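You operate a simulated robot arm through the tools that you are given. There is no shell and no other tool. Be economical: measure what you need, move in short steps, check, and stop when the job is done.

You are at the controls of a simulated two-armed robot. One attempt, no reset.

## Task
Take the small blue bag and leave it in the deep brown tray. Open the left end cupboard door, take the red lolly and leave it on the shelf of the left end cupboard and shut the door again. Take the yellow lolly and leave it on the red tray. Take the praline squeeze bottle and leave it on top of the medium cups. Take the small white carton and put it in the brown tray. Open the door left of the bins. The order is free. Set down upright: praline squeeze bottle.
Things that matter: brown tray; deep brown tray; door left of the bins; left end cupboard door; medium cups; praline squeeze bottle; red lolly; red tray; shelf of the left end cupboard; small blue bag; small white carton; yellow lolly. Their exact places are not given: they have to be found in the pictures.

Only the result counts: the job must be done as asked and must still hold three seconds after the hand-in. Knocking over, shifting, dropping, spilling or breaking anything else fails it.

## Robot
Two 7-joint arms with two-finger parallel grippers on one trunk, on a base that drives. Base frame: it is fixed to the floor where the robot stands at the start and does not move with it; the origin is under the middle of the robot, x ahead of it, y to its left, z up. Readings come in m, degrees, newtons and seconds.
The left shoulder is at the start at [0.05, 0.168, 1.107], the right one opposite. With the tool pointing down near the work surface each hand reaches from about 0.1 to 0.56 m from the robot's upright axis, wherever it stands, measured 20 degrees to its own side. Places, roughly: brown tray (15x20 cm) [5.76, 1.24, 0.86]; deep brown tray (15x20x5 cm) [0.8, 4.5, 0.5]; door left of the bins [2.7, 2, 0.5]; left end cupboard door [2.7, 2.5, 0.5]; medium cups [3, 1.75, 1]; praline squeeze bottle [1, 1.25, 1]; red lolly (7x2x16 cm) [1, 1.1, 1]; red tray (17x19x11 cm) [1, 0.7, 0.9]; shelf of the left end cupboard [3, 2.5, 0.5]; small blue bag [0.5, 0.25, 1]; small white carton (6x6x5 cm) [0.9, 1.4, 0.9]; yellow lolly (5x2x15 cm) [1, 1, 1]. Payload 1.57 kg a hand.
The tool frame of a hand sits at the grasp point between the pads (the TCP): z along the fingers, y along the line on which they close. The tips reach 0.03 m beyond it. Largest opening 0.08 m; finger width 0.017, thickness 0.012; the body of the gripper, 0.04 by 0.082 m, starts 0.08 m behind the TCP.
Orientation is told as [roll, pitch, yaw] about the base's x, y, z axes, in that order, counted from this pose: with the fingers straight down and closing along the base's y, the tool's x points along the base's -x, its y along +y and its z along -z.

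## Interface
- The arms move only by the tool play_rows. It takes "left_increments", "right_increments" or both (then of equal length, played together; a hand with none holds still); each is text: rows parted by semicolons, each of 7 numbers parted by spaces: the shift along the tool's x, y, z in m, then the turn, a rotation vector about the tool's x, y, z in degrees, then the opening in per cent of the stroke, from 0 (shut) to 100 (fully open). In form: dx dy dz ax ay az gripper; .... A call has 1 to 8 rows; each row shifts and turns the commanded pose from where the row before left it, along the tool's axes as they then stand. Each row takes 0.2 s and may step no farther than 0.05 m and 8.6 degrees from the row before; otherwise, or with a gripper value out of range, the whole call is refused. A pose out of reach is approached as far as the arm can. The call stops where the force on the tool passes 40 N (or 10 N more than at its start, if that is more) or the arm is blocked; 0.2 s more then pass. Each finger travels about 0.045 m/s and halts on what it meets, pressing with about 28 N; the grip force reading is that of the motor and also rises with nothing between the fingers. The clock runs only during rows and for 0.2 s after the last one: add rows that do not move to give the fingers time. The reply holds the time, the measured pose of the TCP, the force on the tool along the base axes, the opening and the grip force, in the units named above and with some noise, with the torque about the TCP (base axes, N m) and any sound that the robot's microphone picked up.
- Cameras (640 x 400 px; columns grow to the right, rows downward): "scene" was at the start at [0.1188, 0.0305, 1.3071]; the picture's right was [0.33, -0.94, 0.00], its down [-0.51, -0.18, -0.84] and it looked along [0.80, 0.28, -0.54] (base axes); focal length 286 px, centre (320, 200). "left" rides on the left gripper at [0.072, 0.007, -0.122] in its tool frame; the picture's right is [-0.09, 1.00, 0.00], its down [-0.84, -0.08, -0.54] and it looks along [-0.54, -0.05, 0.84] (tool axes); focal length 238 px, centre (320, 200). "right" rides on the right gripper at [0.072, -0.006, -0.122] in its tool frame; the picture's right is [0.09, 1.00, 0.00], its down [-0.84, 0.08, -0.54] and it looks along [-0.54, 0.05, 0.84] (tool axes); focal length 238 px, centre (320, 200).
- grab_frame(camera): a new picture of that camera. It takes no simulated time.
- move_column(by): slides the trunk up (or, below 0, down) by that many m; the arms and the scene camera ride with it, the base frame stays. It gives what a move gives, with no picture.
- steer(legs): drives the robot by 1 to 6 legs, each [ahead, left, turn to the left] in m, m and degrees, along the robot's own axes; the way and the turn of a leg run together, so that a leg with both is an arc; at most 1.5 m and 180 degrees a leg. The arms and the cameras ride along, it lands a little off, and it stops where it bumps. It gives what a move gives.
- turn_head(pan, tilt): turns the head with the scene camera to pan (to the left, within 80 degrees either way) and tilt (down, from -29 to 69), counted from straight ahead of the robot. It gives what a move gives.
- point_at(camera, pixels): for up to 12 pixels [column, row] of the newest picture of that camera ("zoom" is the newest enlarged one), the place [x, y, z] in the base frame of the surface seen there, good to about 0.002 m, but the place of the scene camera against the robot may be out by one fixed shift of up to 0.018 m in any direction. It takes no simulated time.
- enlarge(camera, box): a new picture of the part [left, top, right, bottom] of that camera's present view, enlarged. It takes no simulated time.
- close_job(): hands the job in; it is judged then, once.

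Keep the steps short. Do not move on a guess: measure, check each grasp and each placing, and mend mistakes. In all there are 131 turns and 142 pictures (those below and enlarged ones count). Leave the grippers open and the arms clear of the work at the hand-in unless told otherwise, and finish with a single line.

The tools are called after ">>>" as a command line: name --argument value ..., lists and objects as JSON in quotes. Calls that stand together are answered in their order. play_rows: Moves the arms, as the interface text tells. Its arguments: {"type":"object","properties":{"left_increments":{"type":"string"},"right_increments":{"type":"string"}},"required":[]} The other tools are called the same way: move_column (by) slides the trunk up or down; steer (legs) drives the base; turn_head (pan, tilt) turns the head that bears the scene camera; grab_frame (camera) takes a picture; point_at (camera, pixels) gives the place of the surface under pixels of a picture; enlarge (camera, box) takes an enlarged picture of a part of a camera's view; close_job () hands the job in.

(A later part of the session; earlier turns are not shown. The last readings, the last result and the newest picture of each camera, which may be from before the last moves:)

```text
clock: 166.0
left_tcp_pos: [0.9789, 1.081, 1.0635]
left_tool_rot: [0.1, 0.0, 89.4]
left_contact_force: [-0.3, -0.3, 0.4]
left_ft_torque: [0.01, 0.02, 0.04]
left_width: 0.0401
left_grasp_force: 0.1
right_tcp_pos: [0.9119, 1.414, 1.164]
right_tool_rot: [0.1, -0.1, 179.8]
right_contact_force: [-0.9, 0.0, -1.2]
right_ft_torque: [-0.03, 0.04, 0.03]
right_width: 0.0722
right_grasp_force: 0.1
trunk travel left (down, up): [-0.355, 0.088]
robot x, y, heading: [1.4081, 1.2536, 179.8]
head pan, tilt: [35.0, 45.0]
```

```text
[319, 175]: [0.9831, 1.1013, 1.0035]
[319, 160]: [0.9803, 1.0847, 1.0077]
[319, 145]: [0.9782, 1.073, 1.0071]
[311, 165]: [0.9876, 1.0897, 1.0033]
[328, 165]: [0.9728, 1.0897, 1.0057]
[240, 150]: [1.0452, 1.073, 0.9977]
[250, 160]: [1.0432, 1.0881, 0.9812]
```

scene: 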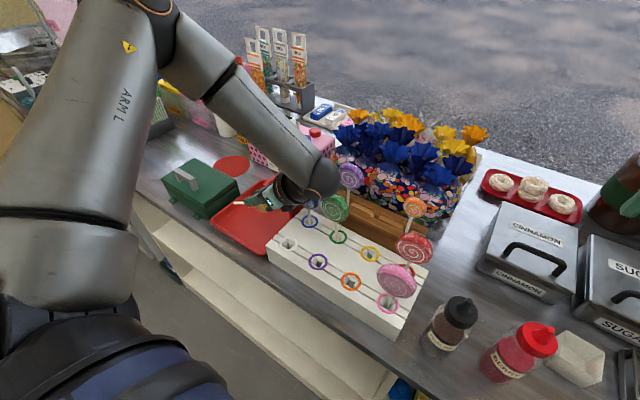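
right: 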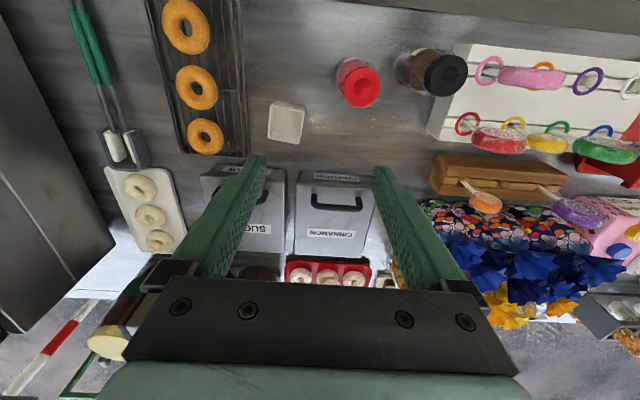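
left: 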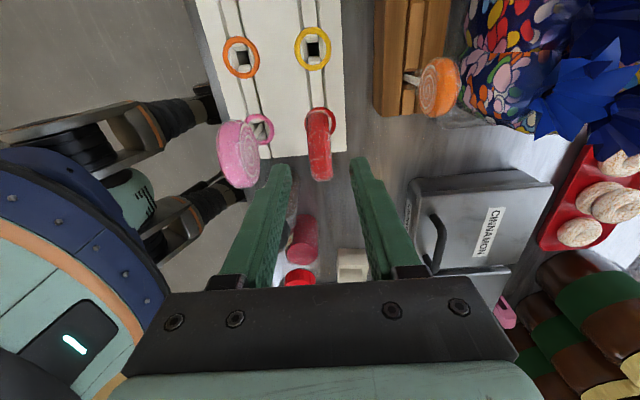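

Red disc centred at (0.980,1.083), top 1.008. Descend 0.09 and grip.

>>> play_rows --left_increments "-0.001 -0.001 0.04 0 0 0 50; 0 0 0.035 0 0 0 50; 0 0 0.014 0 0 0 50; 0 0 0 0 0 0 0; 0 0 0 0 0 0 0; 0 0 0 0 0 0 0"

>>> grab_frame --camera "left"

```text
clock: 167.4
left_tcp_pos: [0.9801, 1.0796, 0.9723]
left_tool_rot: [0.1, -0.1, 89.5]
left_contact_force: [0.8, 0.0, -0.6]
left_ft_torque: [-0.01, 0.0, -0.02]
left_width: 0.0172
left_grasp_force: 28.2
right_tcp_pos: [0.9115, 1.4142, 1.1638]
right_tool_rot: [0.1, -0.2, 179.7]
right_contact_force: [-1.2, -0.6, -0.1]
right_ft_torque: [0.01, 0.03, 0.01]
right_width: 0.0718
right_grasp_force: 0.1
trunk travel left (down, up): [-0.355, 0.088]
robot x, y, heading: [1.4064, 1.2506, 179.4]
head pan, tilt: [35.0, 45.0]
```

```text
88 pictures are left
```

left: 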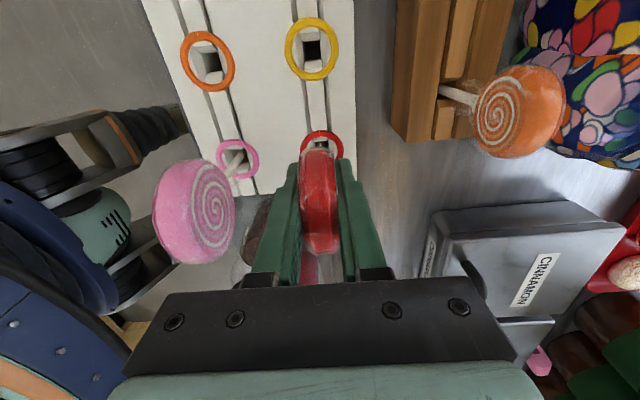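

Gripped. Lift 0.18, then retreat back over the aisle side.

>>> play_rows --left_increments "0 0 -0.035 0 0 0 0; 0 0 -0.035 0 0 0 0; 0 0 -0.035 0 0 0 0; 0 0 -0.035 0 0 0 0; 0 0 -0.035 0 0 0 0; 0.03 -0.045 0 0 0 0 0; 0.03 -0.045 0 0 0 0 0; 0.03 -0.045 0 0 0 0 0"

>>> steer --legs '[[-0.06, 0.19, 0.3]]'

>>> grab_frame --camera "left"

>>> grab_frame --camera "right"

```text
refused: row 6 steps farther than a row can; nothing moved
```

```text
clock: 169.8
left_tcp_pos: [1.037, 0.8838, 0.9738]
left_tool_rot: [0.1, 0.0, 89.7]
left_contact_force: [-0.6, 0.4, 0.1]
left_ft_torque: [0.01, 0.02, 0.03]
left_width: 0.0
left_grasp_force: 21.9
right_tcp_pos: [0.968, 1.2188, 1.1642]
right_tool_rot: [0.1, -0.1, 180.0]
right_contact_force: [-0.1, 0.2, -0.3]
right_ft_torque: [0.03, 0.0, 0.02]
right_width: 0.0719
right_grasp_force: 0.1
trunk travel left (down, up): [-0.355, 0.088]
robot x, y, heading: [1.4669, 1.0598, 179.8]
head pan, tilt: [35.0, 45.0]
```

```text
87 pictures are left
```

left: 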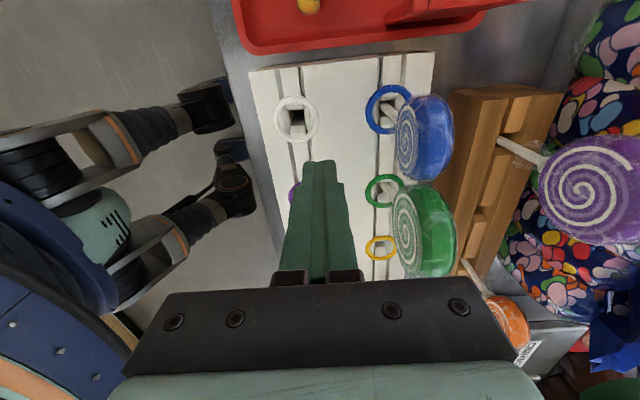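

```text
86 pictures are left
```

right: 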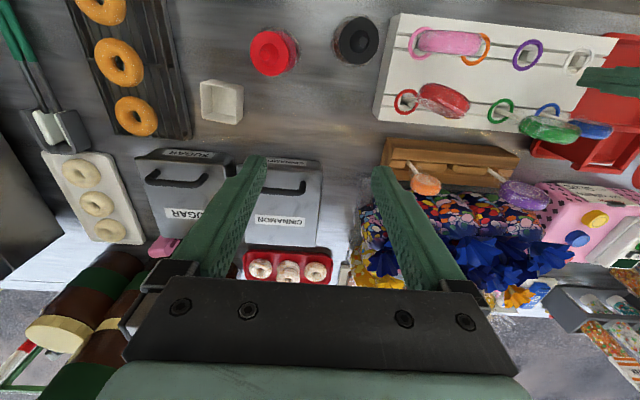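

A chained call moved the base although the lift had been refused: the red lolly slipped out of the grip but stays in its socket. I must check everything. Raise the left hand first.

>>> play_rows --left_increments "0 0 -0.04 0 0 0 0; 0 0 -0.04 0 0 0 0; 0 0 -0.04 0 0 0 0; 0 0 -0.04 0 0 0 20"

>>> turn_head --pan 0 --tilt 45

>>> enlarge --camera "right" --box '[360, 0, 640, 175]'

>>> enlarge --camera "scene" --box '[100, 80, 500, 330]'

```text
clock: 170.8
left_tcp_pos: [1.0386, 0.8827, 1.1339]
left_tool_rot: [0.0, 0.1, 89.6]
left_contact_force: [-0.2, 0.1, 0.5]
left_ft_torque: [-0.04, 0.0, -0.02]
left_width: 0.016
left_grasp_force: 0.1
right_tcp_pos: [0.9678, 1.2182, 1.1636]
right_tool_rot: [0.1, -0.2, 180.0]
right_contact_force: [-0.1, 0.7, -0.3]
right_ft_torque: [0.02, 0.0, -0.02]
right_width: 0.0722
right_grasp_force: 0.2
trunk travel left (down, up): [-0.355, 0.088]
robot x, y, heading: [1.4665, 1.0603, 180.0]
head pan, tilt: [35.0, 45.0]
```

```text
clock: 171.8
left_tcp_pos: [1.0391, 0.883, 1.1327]
left_tool_rot: [0.1, 0.0, 89.6]
left_contact_force: [-1.3, -0.8, -0.4]
left_ft_torque: [0.01, 0.02, 0.02]
left_width: 0.0161
left_grasp_force: 0.1
right_tcp_pos: [0.9669, 1.218, 1.164]
right_tool_rot: [0.1, -0.1, 179.9]
right_contact_force: [-0.3, 1.0, -0.1]
right_ft_torque: [-0.02, 0.01, -0.03]
right_width: 0.072
right_grasp_force: 0.1
trunk travel left (down, up): [-0.355, 0.088]
robot x, y, heading: [1.4637, 1.0572, 180.1]
head pan, tilt: [0.0, 45.0]
```

```text
2.29 times, centred on (500, 88) of right
```

zoom: 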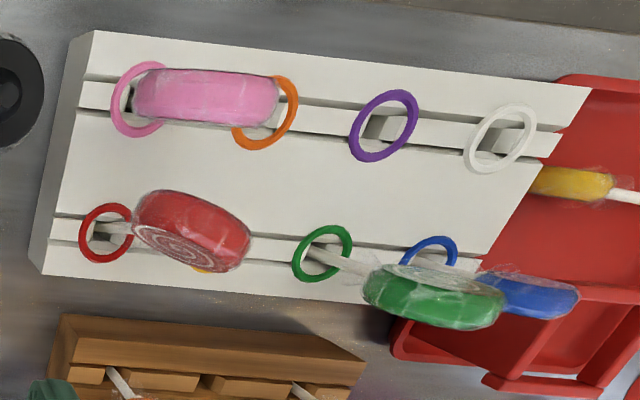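

```text
1.60 times, centred on (300, 205) of scene
```

zoom: 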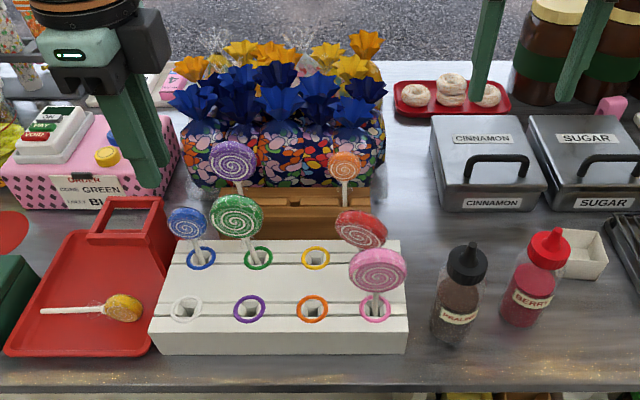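

Only the red lolly leans in its socket; the others look unchanged. Measure its new pose from the right camera.

>>> grab_frame --camera "right"

>>> point_at --camera "right" --pixels '[[443, 98], [425, 92], [462, 105], [440, 88], [430, 100], [455, 115], [414, 99], [458, 96], [445, 110]]'

>>> point_at --camera "scene" --pixels '[[325, 222], [333, 236], [320, 216], [335, 228], [312, 220], [339, 218], [321, 240]]'

```text
83 pictures are left
```

right: 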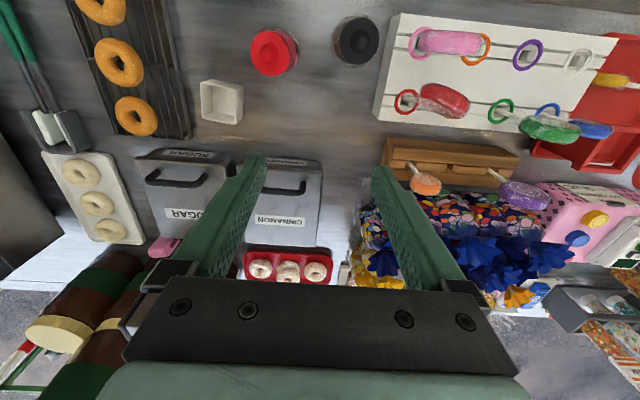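

```text
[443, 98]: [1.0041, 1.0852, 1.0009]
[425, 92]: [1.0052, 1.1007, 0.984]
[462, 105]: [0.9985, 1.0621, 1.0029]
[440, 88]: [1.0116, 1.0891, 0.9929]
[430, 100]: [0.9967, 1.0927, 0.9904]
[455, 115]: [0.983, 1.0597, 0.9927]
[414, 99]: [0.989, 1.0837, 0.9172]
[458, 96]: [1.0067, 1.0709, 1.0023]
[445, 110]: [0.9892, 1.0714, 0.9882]
```

```text
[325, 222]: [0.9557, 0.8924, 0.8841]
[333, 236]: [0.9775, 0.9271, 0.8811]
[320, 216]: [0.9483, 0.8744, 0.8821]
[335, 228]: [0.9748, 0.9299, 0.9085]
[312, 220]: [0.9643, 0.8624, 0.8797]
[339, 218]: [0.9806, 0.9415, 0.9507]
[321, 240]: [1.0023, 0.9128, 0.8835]
```

Red head is now near (0.997, 1.079), top 1.003, slightly twisted. Left hand is high; move the base north again 0.19 m.

>>> steer --legs '[[0.05, -0.19, 0]]'

>>> play_rows --left_increments "0 0 0.02 0 0 0 45; 0 0 0.02 0 0 0 45; 0 0 0 0 0 0 45"

>>> grab_frame --camera "left"

```text
clock: 174.0
left_tcp_pos: [0.9896, 1.0693, 1.1326]
left_tool_rot: [0.1, 0.0, 89.9]
left_contact_force: [1.2, 0.2, 0.0]
left_ft_torque: [-0.02, 0.01, -0.01]
left_width: 0.016
left_grasp_force: 0.0
right_tcp_pos: [0.9162, 1.4053, 1.1644]
right_tool_rot: [0.1, -0.1, -179.9]
right_contact_force: [1.2, 0.2, 0.1]
right_ft_torque: [-0.03, 0.0, 0.05]
right_width: 0.0721
right_grasp_force: 0.1
trunk travel left (down, up): [-0.355, 0.088]
robot x, y, heading: [1.41, 1.2477, -180.0]
head pan, tilt: [0.0, 45.0]
```

```text
clock: 174.8
left_tcp_pos: [0.9894, 1.0688, 1.092]
left_tool_rot: [0.0, 0.0, 89.9]
left_contact_force: [0.4, -0.1, 0.0]
left_ft_torque: [-0.03, -0.01, 0.0]
left_width: 0.0357
left_grasp_force: 0.1
right_tcp_pos: [0.917, 1.4056, 1.1639]
right_tool_rot: [0.1, -0.1, -179.9]
right_contact_force: [0.2, 0.3, -0.3]
right_ft_torque: [0.0, -0.01, 0.02]
right_width: 0.0721
right_grasp_force: 0.0
trunk travel left (down, up): [-0.355, 0.088]
robot x, y, heading: [1.414, 1.244, -179.8]
head pan, tilt: [0.0, 45.0]
```

```text
82 pictures are left
```

left: 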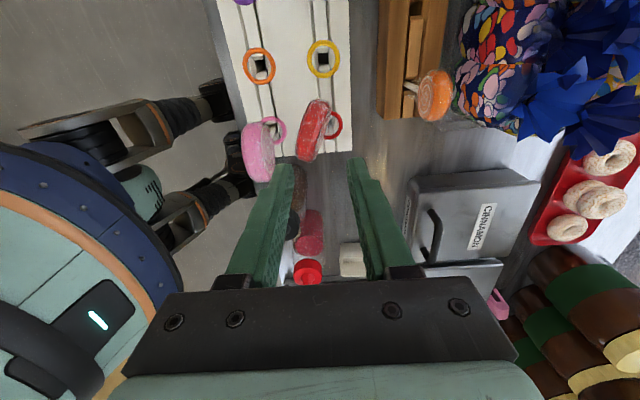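

Disc is twisted about 22° in the image. Turn the hand +17°, shift 8 mm, and look again.

>>> play_rows --left_increments "-0.008 -0.008 0 0 0 8.5 45; 0 0 0 0 0 8.5 45; 0 0 0.03 0 0 0 45; 0 0 0 0 0 0 45"

>>> grab_frame --camera "left"

>>> point_at --camera "left" --pixels '[[320, 170], [320, 150], [310, 160], [330, 160], [320, 185], [315, 140], [325, 130]]'

```text
clock: 175.8
left_tcp_pos: [0.9984, 1.0763, 1.0642]
left_tool_rot: [0.0, 0.0, 72.8]
left_contact_force: [-0.5, 0.5, 1.1]
left_ft_torque: [-0.01, 0.02, -0.03]
left_width: 0.036
left_grasp_force: 0.1
right_tcp_pos: [0.9165, 1.405, 1.1636]
right_tool_rot: [0.2, -0.1, -180.0]
right_contact_force: [-0.2, -0.1, 0.6]
right_ft_torque: [0.01, 0.02, 0.05]
right_width: 0.0719
right_grasp_force: 0.0
trunk travel left (down, up): [-0.355, 0.088]
robot x, y, heading: [1.4145, 1.2466, -179.7]
head pan, tilt: [0.0, 45.0]
```

```text
81 pictures are left
```

left: 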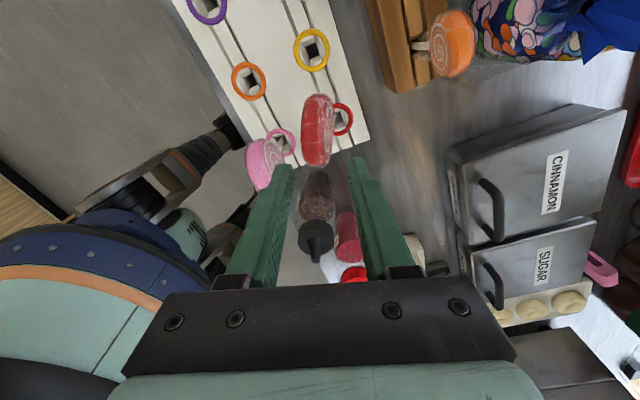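

```text
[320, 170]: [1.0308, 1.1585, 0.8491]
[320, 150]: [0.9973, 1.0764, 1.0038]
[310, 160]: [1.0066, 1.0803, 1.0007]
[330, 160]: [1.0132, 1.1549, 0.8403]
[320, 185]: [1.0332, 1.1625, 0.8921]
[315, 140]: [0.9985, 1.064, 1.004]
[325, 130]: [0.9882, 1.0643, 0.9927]
```

Aligned and centred (disc between finger edges 291–350). Descend and close.

>>> play_rows --left_increments "0.004 0 0.03 0 0 0 45; 0 0 0.03 0 0 0 45; 0 0 0.028 0 0 0 45; 0 0 0 0 0 0 45; 0 0 0 0 0 0 0; 0 0 0 0 0 0 0; 0 0 0 0 0 0 0"

>>> grab_frame --camera "left"

```text
clock: 177.4
left_tcp_pos: [0.9924, 1.0743, 0.978]
left_tool_rot: [0.6, 0.0, 72.8]
left_contact_force: [-16.1, 5.0, 0.2]
left_ft_torque: [0.39, 1.51, 0.09]
left_width: 0.0234
left_grasp_force: 27.3
right_tcp_pos: [0.9145, 1.4052, 1.1636]
right_tool_rot: [0.1, 0.1, -180.0]
right_contact_force: [-0.1, -1.0, 0.1]
right_ft_torque: [0.01, -0.02, 0.01]
right_width: 0.0723
right_grasp_force: 0.1
trunk travel left (down, up): [-0.355, 0.088]
robot x, y, heading: [1.4125, 1.2467, -180.0]
head pan, tilt: [0.0, 45.0]
```

```text
80 pictures are left
```

left: 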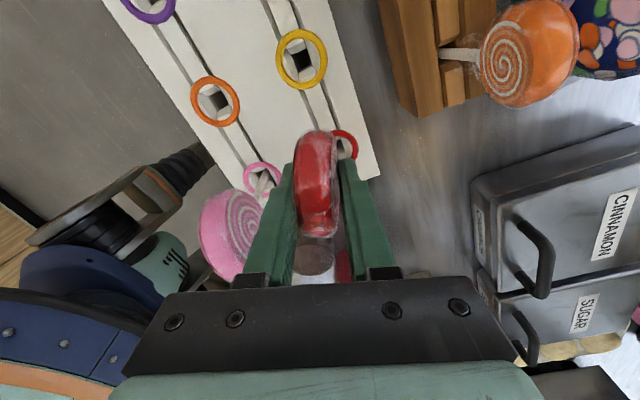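

Gripped (0.023 m) with some side load from the leaning stick. Lift only (short).

>>> play_rows --left_increments "0 0 -0.015 0 0 0 0; 0 0 -0.02 0 0 0 0; 0 0 -0.03 0 0 0 0; 0 0 -0.03 0 0 0 0; 0 0 -0.03 0 0 0 0; 0 0 -0.03 0 0 0 0; 0 0 -0.02 0 0 0 0"

>>> grab_frame --camera "left"

```text
clock: 179.0
left_tcp_pos: [0.997, 1.0743, 1.1502]
left_tool_rot: [0.1, 0.0, 72.8]
left_contact_force: [-0.3, -0.1, -0.7]
left_ft_torque: [0.01, 0.0, 0.04]
left_width: 0.0174
left_grasp_force: 27.7
right_tcp_pos: [0.9173, 1.4047, 1.1631]
right_tool_rot: [0.0, -0.1, -179.9]
right_contact_force: [-0.2, 0.2, -0.2]
right_ft_torque: [0.02, 0.02, -0.03]
right_width: 0.0721
right_grasp_force: 0.0
trunk travel left (down, up): [-0.355, 0.088]
robot x, y, heading: [1.4164, 1.2488, -180.1]
head pan, tilt: [0.0, 45.0]
```

```text
79 pictures are left
```

left: 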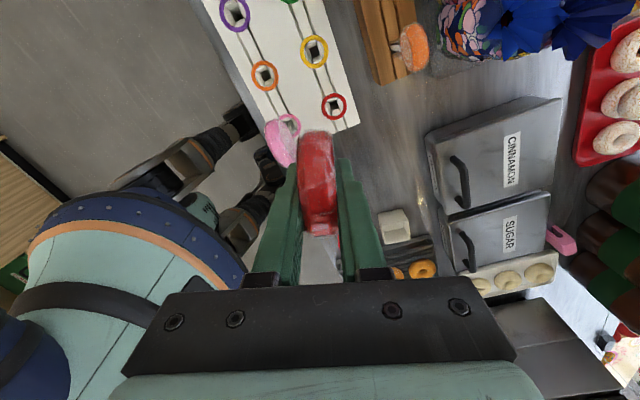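

Red lolly is out. Draw the left hand back over the aisle.

>>> play_rows --left_increments "0.0066 -0.033 0 0 0 0 0; 0.0066 -0.033 0 0 0 0 0; 0.0066 -0.033 0 0 0 0 0; 0.0066 -0.033 0 0 0 0 0; 0.0066 -0.033 0 0 0 0 0"

>>> enlarge --camera "scene" --box '[100, 80, 500, 330]'

```text
clock: 180.2
left_tcp_pos: [1.1463, 0.9935, 1.1473]
left_tool_rot: [0.1, 0.0, 72.9]
left_contact_force: [0.0, 0.3, -0.9]
left_ft_torque: [-0.02, -0.01, -0.02]
left_width: 0.0171
left_grasp_force: 28.1
right_tcp_pos: [0.9175, 1.4046, 1.1641]
right_tool_rot: [0.1, -0.1, -179.9]
right_contact_force: [0.2, 0.7, 1.2]
right_ft_torque: [0.02, -0.01, 0.03]
right_width: 0.0721
right_grasp_force: 0.1
trunk travel left (down, up): [-0.355, 0.088]
robot x, y, heading: [1.4125, 1.2444, -180.1]
head pan, tilt: [0.0, 45.0]
```

```text
1.60 times, centred on (300, 205) of scene
```

zoom: 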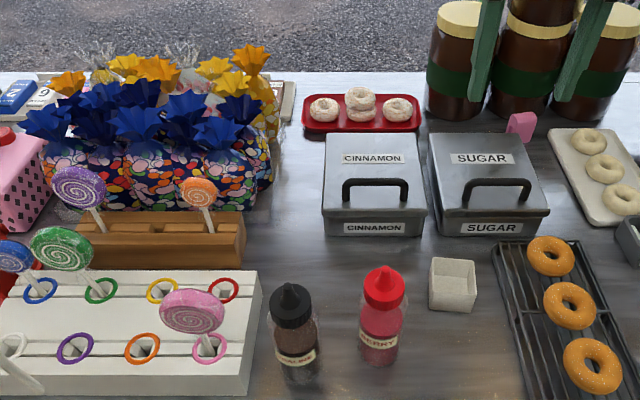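

All else stands. Move base so that the right hand is above the praline bottle (1.045, 1.188).

>>> steer --legs '[[-0.13, 0.215, 0]]'

>>> grab_frame --camera "right"

```text
clock: 182.7
left_tcp_pos: [1.2739, 0.7846, 1.1487]
left_tool_rot: [0.1, -0.1, 72.6]
left_contact_force: [0.1, 0.5, -0.5]
left_ft_torque: [0.03, -0.01, 0.0]
left_width: 0.0174
left_grasp_force: 28.2
right_tcp_pos: [1.0484, 1.1962, 1.1638]
right_tool_rot: [0.0, -0.1, 179.8]
right_contact_force: [0.4, 0.2, 0.4]
right_ft_torque: [0.0, 0.0, -0.03]
right_width: 0.0721
right_grasp_force: 0.1
trunk travel left (down, up): [-0.355, 0.088]
robot x, y, heading: [1.5417, 1.0373, 179.7]
head pan, tilt: [0.0, 45.0]
```

```text
77 pictures are left
```

right: 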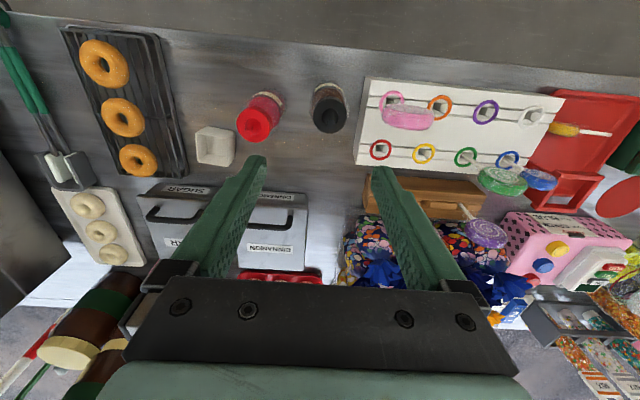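

>>> point_at --camera "right" --pixels '[[329, 116], [313, 118], [346, 114], [330, 128], [318, 98], [340, 97], [330, 86], [267, 122], [280, 110], [362, 130]]'

```text
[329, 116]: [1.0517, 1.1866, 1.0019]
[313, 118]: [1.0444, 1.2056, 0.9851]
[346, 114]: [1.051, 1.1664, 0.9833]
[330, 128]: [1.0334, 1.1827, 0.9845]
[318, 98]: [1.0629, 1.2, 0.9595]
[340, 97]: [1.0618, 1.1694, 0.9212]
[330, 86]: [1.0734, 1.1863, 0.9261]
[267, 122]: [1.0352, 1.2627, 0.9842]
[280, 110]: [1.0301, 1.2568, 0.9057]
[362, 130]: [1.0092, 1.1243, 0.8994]
```

Bottle axis ≈ (1.050, 1.186), nozzle tip ≈1.005. Descend to 0.938 (palm stays above nozzle).

>>> play_rows --right_increments "0.0015 0.010 0 0 0 0 100; 0 0 0.05 0 0 0 100; 0 0 0.05 0 0 0 100; 0 0 0.04 0 0 0 100; 0 0 0 0 0 0 100"

>>> grab_frame --camera "right"

```text
clock: 183.9
left_tcp_pos: [1.2749, 0.7831, 1.1478]
left_tool_rot: [0.1, 0.0, 72.5]
left_contact_force: [0.2, 0.3, -0.9]
left_ft_torque: [-0.01, 0.01, 0.02]
left_width: 0.0171
left_grasp_force: 27.7
right_tcp_pos: [1.0485, 1.186, 1.0229]
right_tool_rot: [0.2, -0.2, 179.7]
right_contact_force: [0.1, 0.3, -0.8]
right_ft_torque: [-0.01, 0.01, 0.03]
right_width: 0.0799
right_grasp_force: 0.1
trunk travel left (down, up): [-0.355, 0.088]
robot x, y, heading: [1.5417, 1.0361, 179.8]
head pan, tilt: [0.0, 45.0]
```

```text
76 pictures are left
```

right: 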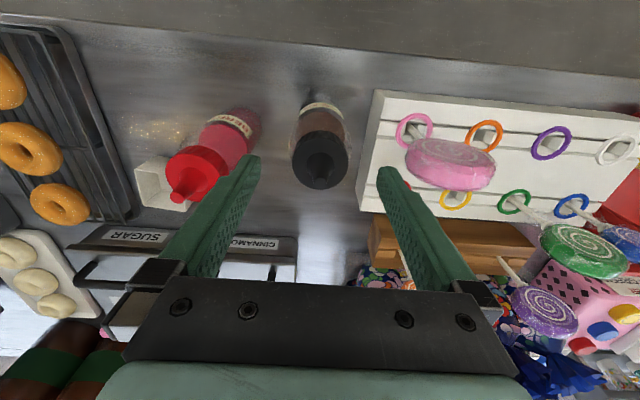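

Centred. Descend 0.085 and close.

>>> play_rows --right_increments "0 0 0.03 0 0 0 100; 0 0 0.03 0 0 0 100; 0 0 0.025 0 0 0 100; 0 0 0 0 0 0 100; 0 0 0 0 0 0 0; 0 0 0 0 0 0 0; 0 0 0 0 0 0 0; 0 0 0 0 0 0 0"

>>> grab_frame --camera "right"

```text
clock: 185.7
left_tcp_pos: [1.2743, 0.7842, 1.148]
left_tool_rot: [0.2, 0.0, 72.5]
left_contact_force: [0.3, 0.5, 0.2]
left_ft_torque: [0.01, 0.0, 0.04]
left_width: 0.017
left_grasp_force: 27.7
right_tcp_pos: [1.0484, 1.1839, 0.9383]
right_tool_rot: [0.1, 0.1, 179.8]
right_contact_force: [-0.9, -0.3, 0.2]
right_ft_torque: [0.01, 0.02, 0.0]
right_width: 0.0537
right_grasp_force: 10.8
trunk travel left (down, up): [-0.355, 0.088]
robot x, y, heading: [1.5447, 1.0349, 179.5]
head pan, tilt: [0.0, 45.0]
```

```text
75 pictures are left
```

right: 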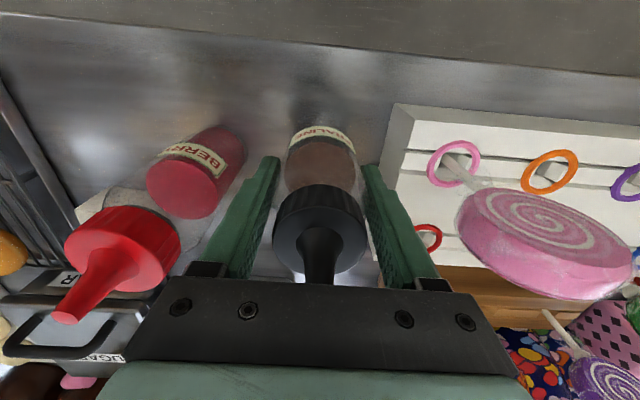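

Wait for the grip to settle, then lift.

>>> play_rows --right_increments "0 0 0 0 0 0 0; 0 0 0 0 0 0 0; 0 0 -0.03 0 0 0 0; 0 0 -0.04 0 0 0 0; 0 0 -0.04 0 0 0 0; 0 0 -0.04 0 0 0 0; 0 0 -0.04 0 0 0 0; 0 0 -0.02 0 0 0 0"

>>> grab_frame --camera "right"

```text
clock: 187.5
left_tcp_pos: [1.2733, 0.7836, 1.1462]
left_tool_rot: [0.2, 0.0, 72.5]
left_contact_force: [-0.4, 0.0, -0.8]
left_ft_torque: [0.0, 0.02, 0.03]
left_width: 0.0172
left_grasp_force: 28.5
right_tcp_pos: [1.0524, 1.1871, 1.149]
right_tool_rot: [0.1, 0.1, 179.8]
right_contact_force: [0.6, -0.1, -2.6]
right_ft_torque: [0.0, -0.03, 0.01]
right_width: 0.0535
right_grasp_force: 10.5
trunk travel left (down, up): [-0.355, 0.088]
robot x, y, heading: [1.5372, 1.0358, 179.9]
head pan, tilt: [0.0, 45.0]
```

```text
74 pictures are left
```

right: 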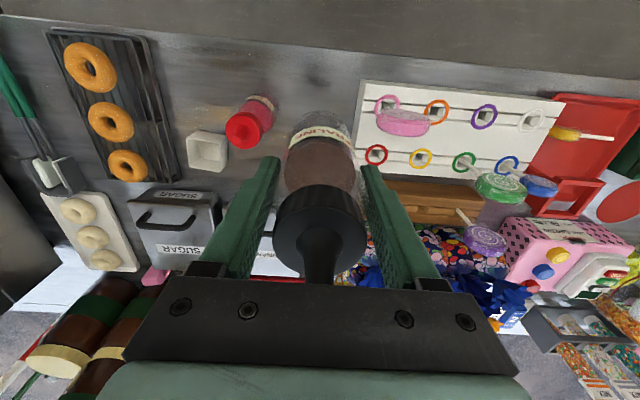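

Bottle held (weight ~2.6 N). Back away, turn around to face the back counter.

>>> steer --legs '[[-0.27, 0, 0], [0, 0, -90], [0, 0, -90], [0, 0.75, 0]]'

>>> turn_head --pan 0 --tilt 30

>>> grab_frame --camera "scene"

```text
clock: 203.4
left_tcp_pos: [2.0482, 2.027, 1.1481]
left_tool_rot: [0.1, 0.0, -104.8]
left_contact_force: [0.2, 0.1, 0.0]
left_ft_torque: [0.02, 0.04, 0.01]
left_width: 0.0175
left_grasp_force: 28.0
right_tcp_pos: [2.2888, 1.6333, 1.1495]
right_tool_rot: [0.1, -0.1, 2.5]
right_contact_force: [0.3, 0.7, -2.3]
right_ft_torque: [0.0, 0.01, 0.02]
right_width: 0.0535
right_grasp_force: 10.9
trunk travel left (down, up): [-0.355, 0.088]
robot x, y, heading: [1.7904, 1.7651, 2.0]
head pan, tilt: [0.0, 45.0]
```

```text
clock: 204.2
left_tcp_pos: [2.0475, 2.0246, 1.1471]
left_tool_rot: [0.1, 0.0, -104.8]
left_contact_force: [0.6, -0.1, -0.2]
left_ft_torque: [-0.06, -0.01, -0.01]
left_width: 0.0173
left_grasp_force: 27.7
right_tcp_pos: [2.2879, 1.6336, 1.1489]
right_tool_rot: [0.1, 0.0, 2.5]
right_contact_force: [0.2, 0.1, -2.2]
right_ft_torque: [-0.01, -0.01, 0.0]
right_width: 0.0541
right_grasp_force: 10.8
trunk travel left (down, up): [-0.355, 0.088]
robot x, y, heading: [1.7935, 1.7651, 2.3]
head pan, tilt: [0.0, 30.0]
```

```text
73 pictures are left
```

scene: 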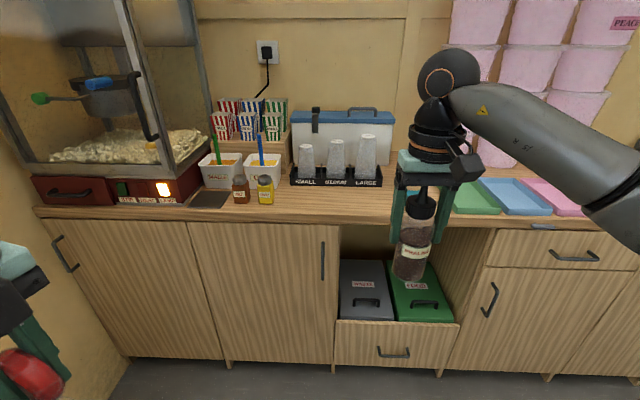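

>>> enlarge --camera "scene" --box '[260, 100, 420, 200]'

>>> point_at --camera "scene" --pixels '[[337, 144], [337, 160], [337, 176], [367, 140], [305, 150], [337, 190], [337, 215], [65, 255], [323, 260], [200, 215], [40, 210], [337, 184]]'

```text
4.00 times, centred on (340, 150) of scene
```

zoom: 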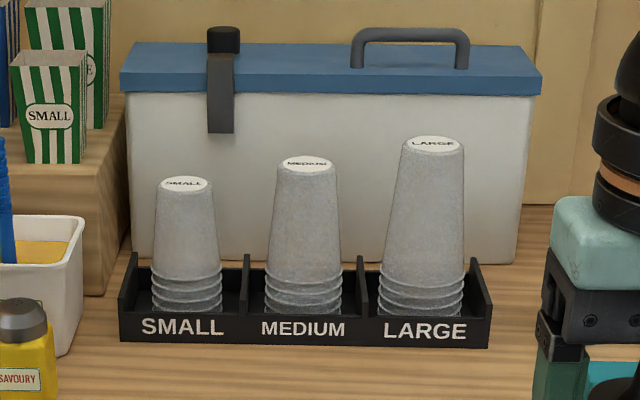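

```text
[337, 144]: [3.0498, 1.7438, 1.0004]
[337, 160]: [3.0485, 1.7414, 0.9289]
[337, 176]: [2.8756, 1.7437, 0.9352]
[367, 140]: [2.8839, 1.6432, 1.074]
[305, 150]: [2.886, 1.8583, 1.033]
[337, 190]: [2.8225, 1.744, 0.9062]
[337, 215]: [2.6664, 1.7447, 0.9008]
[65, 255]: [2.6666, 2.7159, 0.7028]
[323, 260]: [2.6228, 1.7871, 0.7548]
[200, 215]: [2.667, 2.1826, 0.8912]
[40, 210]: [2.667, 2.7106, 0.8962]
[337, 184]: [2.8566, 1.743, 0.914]
```

>>> point_at --camera "zoom" --pixels '[[308, 164], [295, 164], [322, 164], [308, 159], [308, 169], [300, 200], [284, 172], [332, 172], [305, 260], [183, 184], [433, 143], [360, 265]]'

```text
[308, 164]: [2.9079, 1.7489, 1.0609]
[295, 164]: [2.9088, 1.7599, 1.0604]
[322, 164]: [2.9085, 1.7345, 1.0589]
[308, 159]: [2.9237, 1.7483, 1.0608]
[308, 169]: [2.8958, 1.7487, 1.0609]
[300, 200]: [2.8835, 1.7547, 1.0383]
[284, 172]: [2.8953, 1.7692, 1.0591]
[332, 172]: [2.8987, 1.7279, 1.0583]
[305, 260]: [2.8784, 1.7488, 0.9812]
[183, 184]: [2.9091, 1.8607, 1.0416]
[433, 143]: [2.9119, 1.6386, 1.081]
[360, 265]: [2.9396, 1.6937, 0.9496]
```

Medium cup top ≈ (2.90, 1.75), z≈1.06–1.075. Raise trunk, turn to heading 20° and approach to x≈2.28.

>>> move_column --by 0.085

>>> steer --legs '[[0, 0, 17.8], [0.455, -0.175, 0]]'

>>> grab_frame --camera "right"

```text
clock: 205.4
left_tcp_pos: [2.0481, 2.0255, 1.2329]
left_tool_rot: [0.1, 0.0, -104.8]
left_contact_force: [-1.0, 0.3, 0.2]
left_ft_torque: [-0.02, 0.04, -0.02]
left_width: 0.0172
left_grasp_force: 27.7
right_tcp_pos: [2.2887, 1.6335, 1.2334]
right_tool_rot: [-0.1, 0.0, 2.4]
right_contact_force: [0.5, -0.1, -2.7]
right_ft_torque: [-0.03, -0.01, -0.02]
right_width: 0.0539
right_grasp_force: 10.7
trunk travel left (down, up): [-0.44, 0.003]
robot x, y, heading: [1.7908, 1.7642, 2.2]
head pan, tilt: [0.0, 30.0]
```

```text
clock: 209.3
left_tcp_pos: [2.4379, 2.0814, 1.2326]
left_tool_rot: [0.1, 0.1, -87.0]
left_contact_force: [-0.3, 0.2, -1.5]
left_ft_torque: [0.0, 0.01, 0.02]
left_width: 0.0172
left_grasp_force: 28.4
right_tcp_pos: [2.7885, 1.7801, 1.2333]
right_tool_rot: [0.1, 0.0, 20.2]
right_contact_force: [-0.2, 0.1, -2.2]
right_ft_torque: [0.03, 0.02, -0.04]
right_width: 0.0536
right_grasp_force: 11.3
trunk travel left (down, up): [-0.44, 0.003]
robot x, y, heading: [2.2767, 1.7567, 20.1]
head pan, tilt: [0.0, 30.0]
```

```text
71 pictures are left
```

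right: 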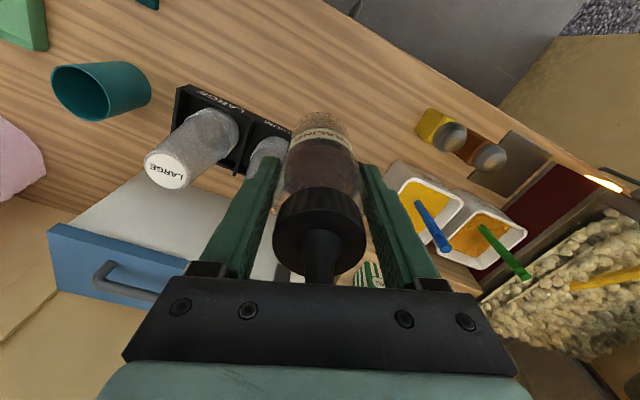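

>>> point_at --camera "right" --pixels '[[168, 168], [158, 165], [178, 175], [165, 178], [172, 160], [250, 108], [195, 95]]'

>>> grab_frame --camera "scene"

```text
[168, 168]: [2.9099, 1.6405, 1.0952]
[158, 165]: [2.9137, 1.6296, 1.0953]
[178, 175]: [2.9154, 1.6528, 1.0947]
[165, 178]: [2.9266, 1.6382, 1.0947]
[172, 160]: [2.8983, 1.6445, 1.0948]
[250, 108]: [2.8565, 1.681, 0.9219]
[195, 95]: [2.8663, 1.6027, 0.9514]
```

```text
70 pictures are left
```

scene: 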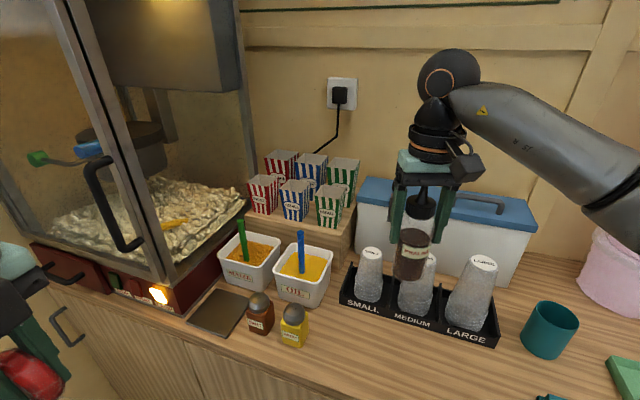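

True medium-cup top: (2.909, 1.7505, 1.0745). Drive (+0.10, −0.03) world.

>>> steer --legs '[[0.0837, -0.0624, 0]]'

```text
clock: 210.6
left_tcp_pos: [2.5352, 2.0498, 1.2324]
left_tool_rot: [0.0, -0.1, -86.9]
left_contact_force: [-0.2, 0.1, 0.2]
left_ft_torque: [-0.03, -0.01, 0.03]
left_width: 0.0172
left_grasp_force: 27.9
right_tcp_pos: [2.8854, 1.7493, 1.2325]
right_tool_rot: [0.0, 0.0, 20.3]
right_contact_force: [-0.5, -0.2, -1.9]
right_ft_torque: [0.02, 0.03, 0.04]
right_width: 0.0538
right_grasp_force: 10.9
trunk travel left (down, up): [-0.44, 0.003]
robot x, y, heading: [2.3736, 1.7195, 20.2]
head pan, tilt: [0.0, 30.0]
```

Fine shift by arm and lower to just above, then check.

>>> play_rows --right_increments "-0.0113 -0.0035 0 0 0 0 0; -0.0113 -0.0035 0 0 0 0 0; 0 0 0.02 0 0 0 0; 0 0 0.02 0 0 0 0; 0 0 0 0 0 0 0"

>>> enlarge --camera "scene" --box '[300, 150, 540, 300]'

>>> enlarge --camera "right" --box '[160, 60, 480, 260]'

```text
clock: 211.8
left_tcp_pos: [2.536, 2.0494, 1.2331]
left_tool_rot: [0.1, 0.1, -86.8]
left_contact_force: [0.0, 1.2, -0.4]
left_ft_torque: [-0.01, 0.0, -0.04]
left_width: 0.0174
left_grasp_force: 28.0
right_tcp_pos: [2.9068, 1.7513, 1.1937]
right_tool_rot: [0.1, 0.0, 20.1]
right_contact_force: [0.9, 0.3, -3.7]
right_ft_torque: [0.01, 0.03, -0.03]
right_width: 0.0538
right_grasp_force: 11.2
trunk travel left (down, up): [-0.44, 0.003]
robot x, y, heading: [2.3713, 1.72, 20.4]
head pan, tilt: [0.0, 30.0]
```

```text
2.67 times, centred on (420, 225) of scene
```

zoom: 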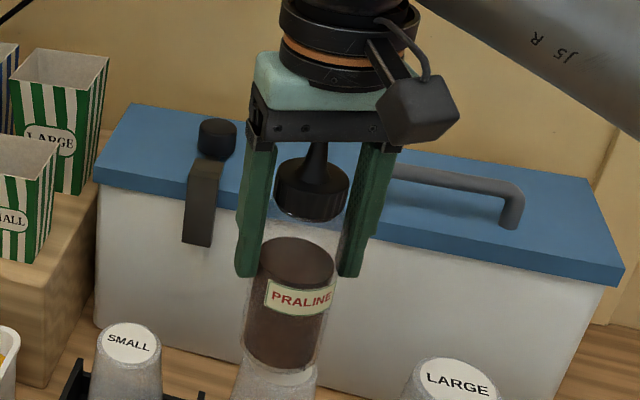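

```text
2.00 times, centred on (320, 160) of right
```

zoom: 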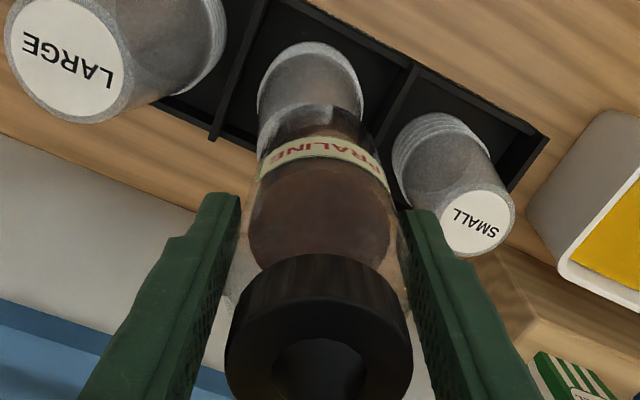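

>>> point_at --camera "zoom" --pixels '[[478, 223], [462, 223], [495, 223], [478, 210], [478, 240], [322, 150], [322, 262], [318, 125]]'

```text
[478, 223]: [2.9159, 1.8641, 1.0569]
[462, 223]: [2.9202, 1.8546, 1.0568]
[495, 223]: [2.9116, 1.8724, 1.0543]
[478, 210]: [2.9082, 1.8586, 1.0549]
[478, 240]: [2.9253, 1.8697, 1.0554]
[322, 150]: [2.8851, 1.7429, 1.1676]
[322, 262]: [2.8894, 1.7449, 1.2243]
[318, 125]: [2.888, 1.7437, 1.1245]
```

Bottle axis ≈(2.911,1.752), cup centre ≈(2.912,1.751). Lower to contact.

>>> play_rows --right_increments "0 0 0.010 0 0 0 0; 0 0 0.006 0 0 0 0; 0 0 0.003 0 0 0 0; 0 0 0.002 0 0 0 0; 0 0 0 0 0 0 0"

```text
clock: 212.9
left_tcp_pos: [2.5342, 2.049, 1.2342]
left_tool_rot: [0.1, 0.1, -86.9]
left_contact_force: [0.0, -0.8, -0.8]
left_ft_torque: [0.01, -0.01, 0.0]
left_width: 0.0172
left_grasp_force: 28.5
right_tcp_pos: [2.9091, 1.7515, 1.1746]
right_tool_rot: [0.2, -0.3, 20.3]
right_contact_force: [1.8, -1.0, 10.3]
right_ft_torque: [-0.19, -0.2, 0.0]
right_width: 0.0535
right_grasp_force: 10.9
trunk travel left (down, up): [-0.44, 0.003]
robot x, y, heading: [2.3705, 1.7198, 20.2]
head pan, tilt: [0.0, 30.0]
```

Contact at 1.1746. Ease 1 mm, open slowly.

>>> play_rows --right_increments "0 0 -0.001 0 0 0 0; 0 0 0 0 0 0 70; 0 0 0 0 0 0 75; 0 0 0 0 0 0 85; 0 0 0 0 0 0 100; 0 0 0 0 0 0 100"

>>> enlarge --camera "scene" --box '[300, 150, 540, 300]'

```text
clock: 214.3
left_tcp_pos: [2.5339, 2.0502, 1.2339]
left_tool_rot: [0.2, -0.1, -86.8]
left_contact_force: [-0.2, -0.2, 0.0]
left_ft_torque: [0.02, 0.02, -0.01]
left_width: 0.0169
left_grasp_force: 27.9
right_tcp_pos: [2.9073, 1.7512, 1.174]
right_tool_rot: [0.1, -0.1, 20.3]
right_contact_force: [0.1, 0.2, -0.3]
right_ft_torque: [0.03, -0.03, -0.01]
right_width: 0.0798
right_grasp_force: 0.0
trunk travel left (down, up): [-0.44, 0.003]
robot x, y, heading: [2.3702, 1.722, 20.2]
head pan, tilt: [0.0, 30.0]
```

```text
2.67 times, centred on (420, 225) of scene
```

zoom: 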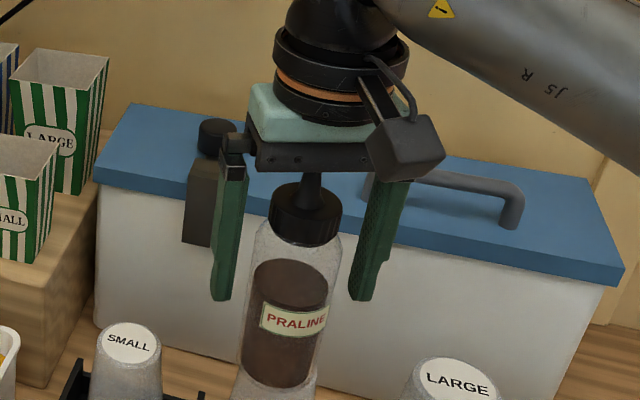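

Bottle stands upright on the cups. Withdraw the hand horizontally back toward me (fingers pass on both sides, palm above nozzle).

>>> play_rows --right_increments "0.01 0 -0.003 0 0 0 100; 0.02 0 -0.004 0 0 0 100; 0.03 0 -0.004 0 0 0 100; 0.03 0 0 0 0 0 100; 0.04 0 0 0 0 0 100; 0.04 0 0 0 0 0 100; 0.04 0 0 0 0 0 100"

>>> grab_frame --camera "scene"

```text
clock: 215.9
left_tcp_pos: [2.5352, 2.0498, 1.2326]
left_tool_rot: [0.1, 0.0, -86.9]
left_contact_force: [-0.3, 0.4, -0.2]
left_ft_torque: [0.0, -0.02, 0.0]
left_width: 0.0171
left_grasp_force: 28.0
right_tcp_pos: [2.7118, 1.6802, 1.19]
right_tool_rot: [0.1, -0.1, 20.3]
right_contact_force: [-0.3, 0.2, -0.1]
right_ft_torque: [0.0, -0.02, -0.02]
right_width: 0.0799
right_grasp_force: 0.1
trunk travel left (down, up): [-0.44, 0.003]
robot x, y, heading: [2.3699, 1.722, 20.1]
head pan, tilt: [0.0, 30.0]
```

```text
66 pictures are left
```

scene: 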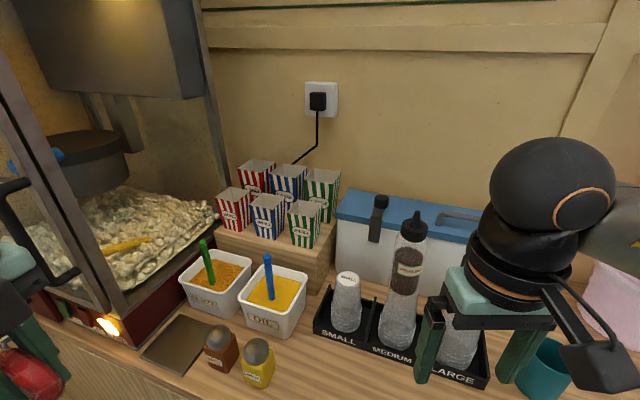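

Bottle done. Next the left-end cupboard. Back away from the counter, turn to heading ~75°, staging near (2.1, 2.2).

>>> steer --legs '[[-0.38, 0, 0], [0, 0, 55], [0.62, 0.03, 0]]'

>>> move_column --by -0.3

>>> turn_head --pan -45 --tilt 35

>>> grab_frame --camera "scene"

```text
clock: 223.9
left_tcp_pos: [1.9532, 2.5182, 1.2328]
left_tool_rot: [0.1, 0.0, -31.5]
left_contact_force: [-0.8, 0.1, 0.0]
left_ft_torque: [-0.01, 0.0, 0.0]
left_width: 0.0173
left_grasp_force: 28.3
right_tcp_pos: [2.3588, 2.4569, 1.1899]
right_tool_rot: [0.0, -0.1, 75.6]
right_contact_force: [1.0, -0.2, -0.2]
right_ft_torque: [-0.03, 0.03, 0.02]
right_width: 0.0798
right_grasp_force: 0.1
trunk travel left (down, up): [-0.44, 0.003]
robot x, y, heading: [2.132, 2.1944, 75.9]
head pan, tilt: [0.0, 30.0]
```

```text
clock: 226.9
left_tcp_pos: [1.9542, 2.5177, 0.9327]
left_tool_rot: [0.0, 0.0, -31.5]
left_contact_force: [0.9, 0.4, 0.4]
left_ft_torque: [0.02, -0.03, 0.0]
left_width: 0.0174
left_grasp_force: 28.3
right_tcp_pos: [2.3598, 2.4557, 0.8898]
right_tool_rot: [0.1, -0.1, 75.8]
right_contact_force: [0.2, -0.2, 0.0]
right_ft_torque: [-0.03, -0.01, 0.03]
right_width: 0.08
right_grasp_force: 0.2
trunk travel left (down, up): [-0.14, 0.303]
robot x, y, heading: [2.1343, 2.1975, 75.7]
head pan, tilt: [0.0, 30.0]
```

```text
clock: 228.1
left_tcp_pos: [1.9537, 2.5187, 0.9315]
left_tool_rot: [0.2, 0.0, -31.5]
left_contact_force: [0.3, -0.8, -0.5]
left_ft_torque: [-0.04, 0.02, 0.01]
left_width: 0.0174
left_grasp_force: 27.9
right_tcp_pos: [2.3584, 2.4556, 0.8889]
right_tool_rot: [0.1, 0.0, 75.7]
right_contact_force: [0.3, 0.5, -0.1]
right_ft_torque: [-0.01, 0.02, -0.02]
right_width: 0.0802
right_grasp_force: 0.0
trunk travel left (down, up): [-0.14, 0.303]
robot x, y, heading: [2.1315, 2.1998, 75.4]
head pan, tilt: [-45.0, 35.0]
```

```text
65 pictures are left
```

scene: 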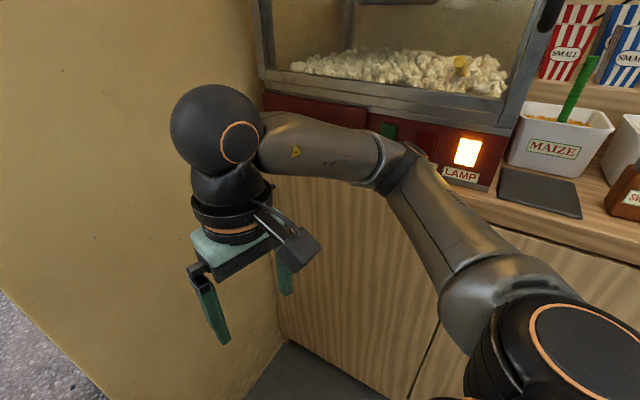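

The hand hides the handle; look through the right camera.

>>> grab_frame --camera "right"

```text
64 pictures are left
```

right: 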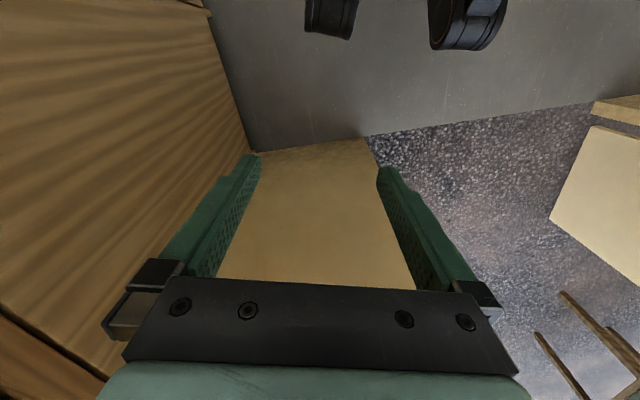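

>>> play_rows --right_increments "0.03 0.03 -0.03 0 0 0 100; 0.03 0.03 -0.03 0 0 0 100; 0.03 0.03 -0.03 0 0 0 100; 0.02 0.03 -0.03 0 0 0 100"

>>> grab_frame --camera "scene"

```text
refused: row 1 steps farther than a row can; nothing moved
```

```text
63 pictures are left
```

scene: 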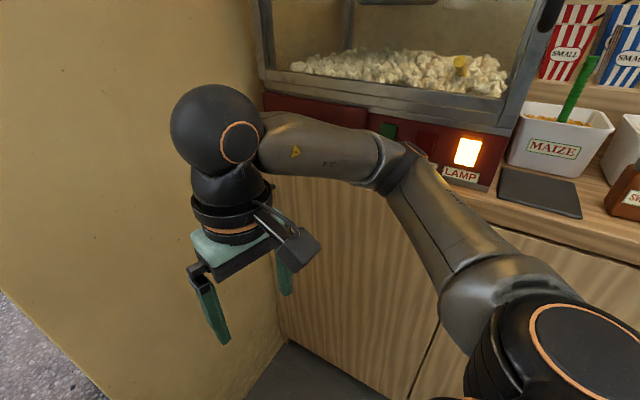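

Step was 0.052; use smaller steps.

>>> play_rows --right_increments "0.028 0.028 -0.02 0 0 0 100; 0.028 0.028 -0.02 0 0 0 100; 0.028 0.028 -0.02 0 0 0 100; 0.02 0.028 -0.02 0 0 0 100; 0 0.028 -0.02 0 0 0 100"

>>> grab_frame --camera "scene"

```text
clock: 229.3
left_tcp_pos: [1.9538, 2.5185, 0.9329]
left_tool_rot: [0.1, 0.0, -31.5]
left_contact_force: [-0.1, 0.0, -1.0]
left_ft_torque: [0.05, -0.03, 0.04]
left_width: 0.0173
left_grasp_force: 28.2
right_tcp_pos: [2.1991, 2.3905, 0.9884]
right_tool_rot: [0.0, 0.0, 75.6]
right_contact_force: [0.0, -0.2, -0.2]
right_ft_torque: [0.01, 0.02, 0.01]
right_width: 0.08
right_grasp_force: 0.2
trunk travel left (down, up): [-0.14, 0.303]
robot x, y, heading: [2.1325, 2.197, 75.9]
head pan, tilt: [-45.0, 35.0]
```

```text
62 pictures are left
```

scene: 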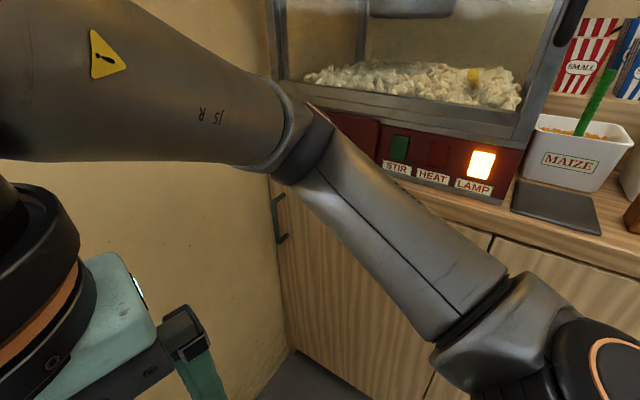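

Handle visible at (278,218). Measure handle, wall and door edges.

>>> point_at --camera "scene" --pixels '[[275, 205], [278, 222], [284, 238], [273, 198], [282, 197], [290, 225], [265, 230], [286, 300], [490, 240], [430, 380], [320, 240], [277, 213]]'

>>> enlarge --camera "scene" --box '[240, 175, 320, 255]'

```text
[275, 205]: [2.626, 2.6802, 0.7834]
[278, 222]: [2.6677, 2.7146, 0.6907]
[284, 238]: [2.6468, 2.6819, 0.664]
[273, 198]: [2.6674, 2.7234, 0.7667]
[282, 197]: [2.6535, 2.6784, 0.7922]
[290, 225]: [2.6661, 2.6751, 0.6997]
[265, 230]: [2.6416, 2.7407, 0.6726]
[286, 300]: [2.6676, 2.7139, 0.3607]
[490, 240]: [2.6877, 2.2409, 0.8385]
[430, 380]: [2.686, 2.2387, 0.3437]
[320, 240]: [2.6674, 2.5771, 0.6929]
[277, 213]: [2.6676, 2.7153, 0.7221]
```

```text
5.00 times, centred on (280, 215) of scene
```

zoom: 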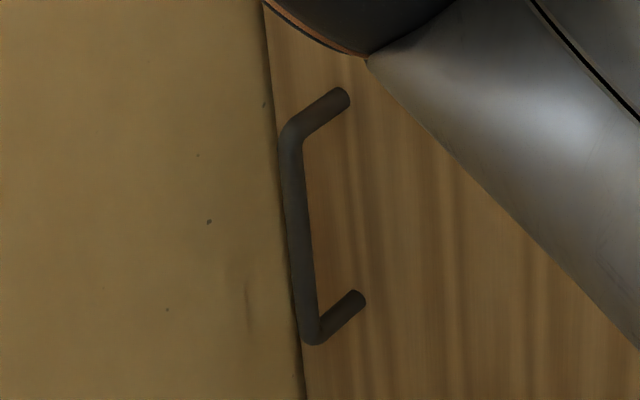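

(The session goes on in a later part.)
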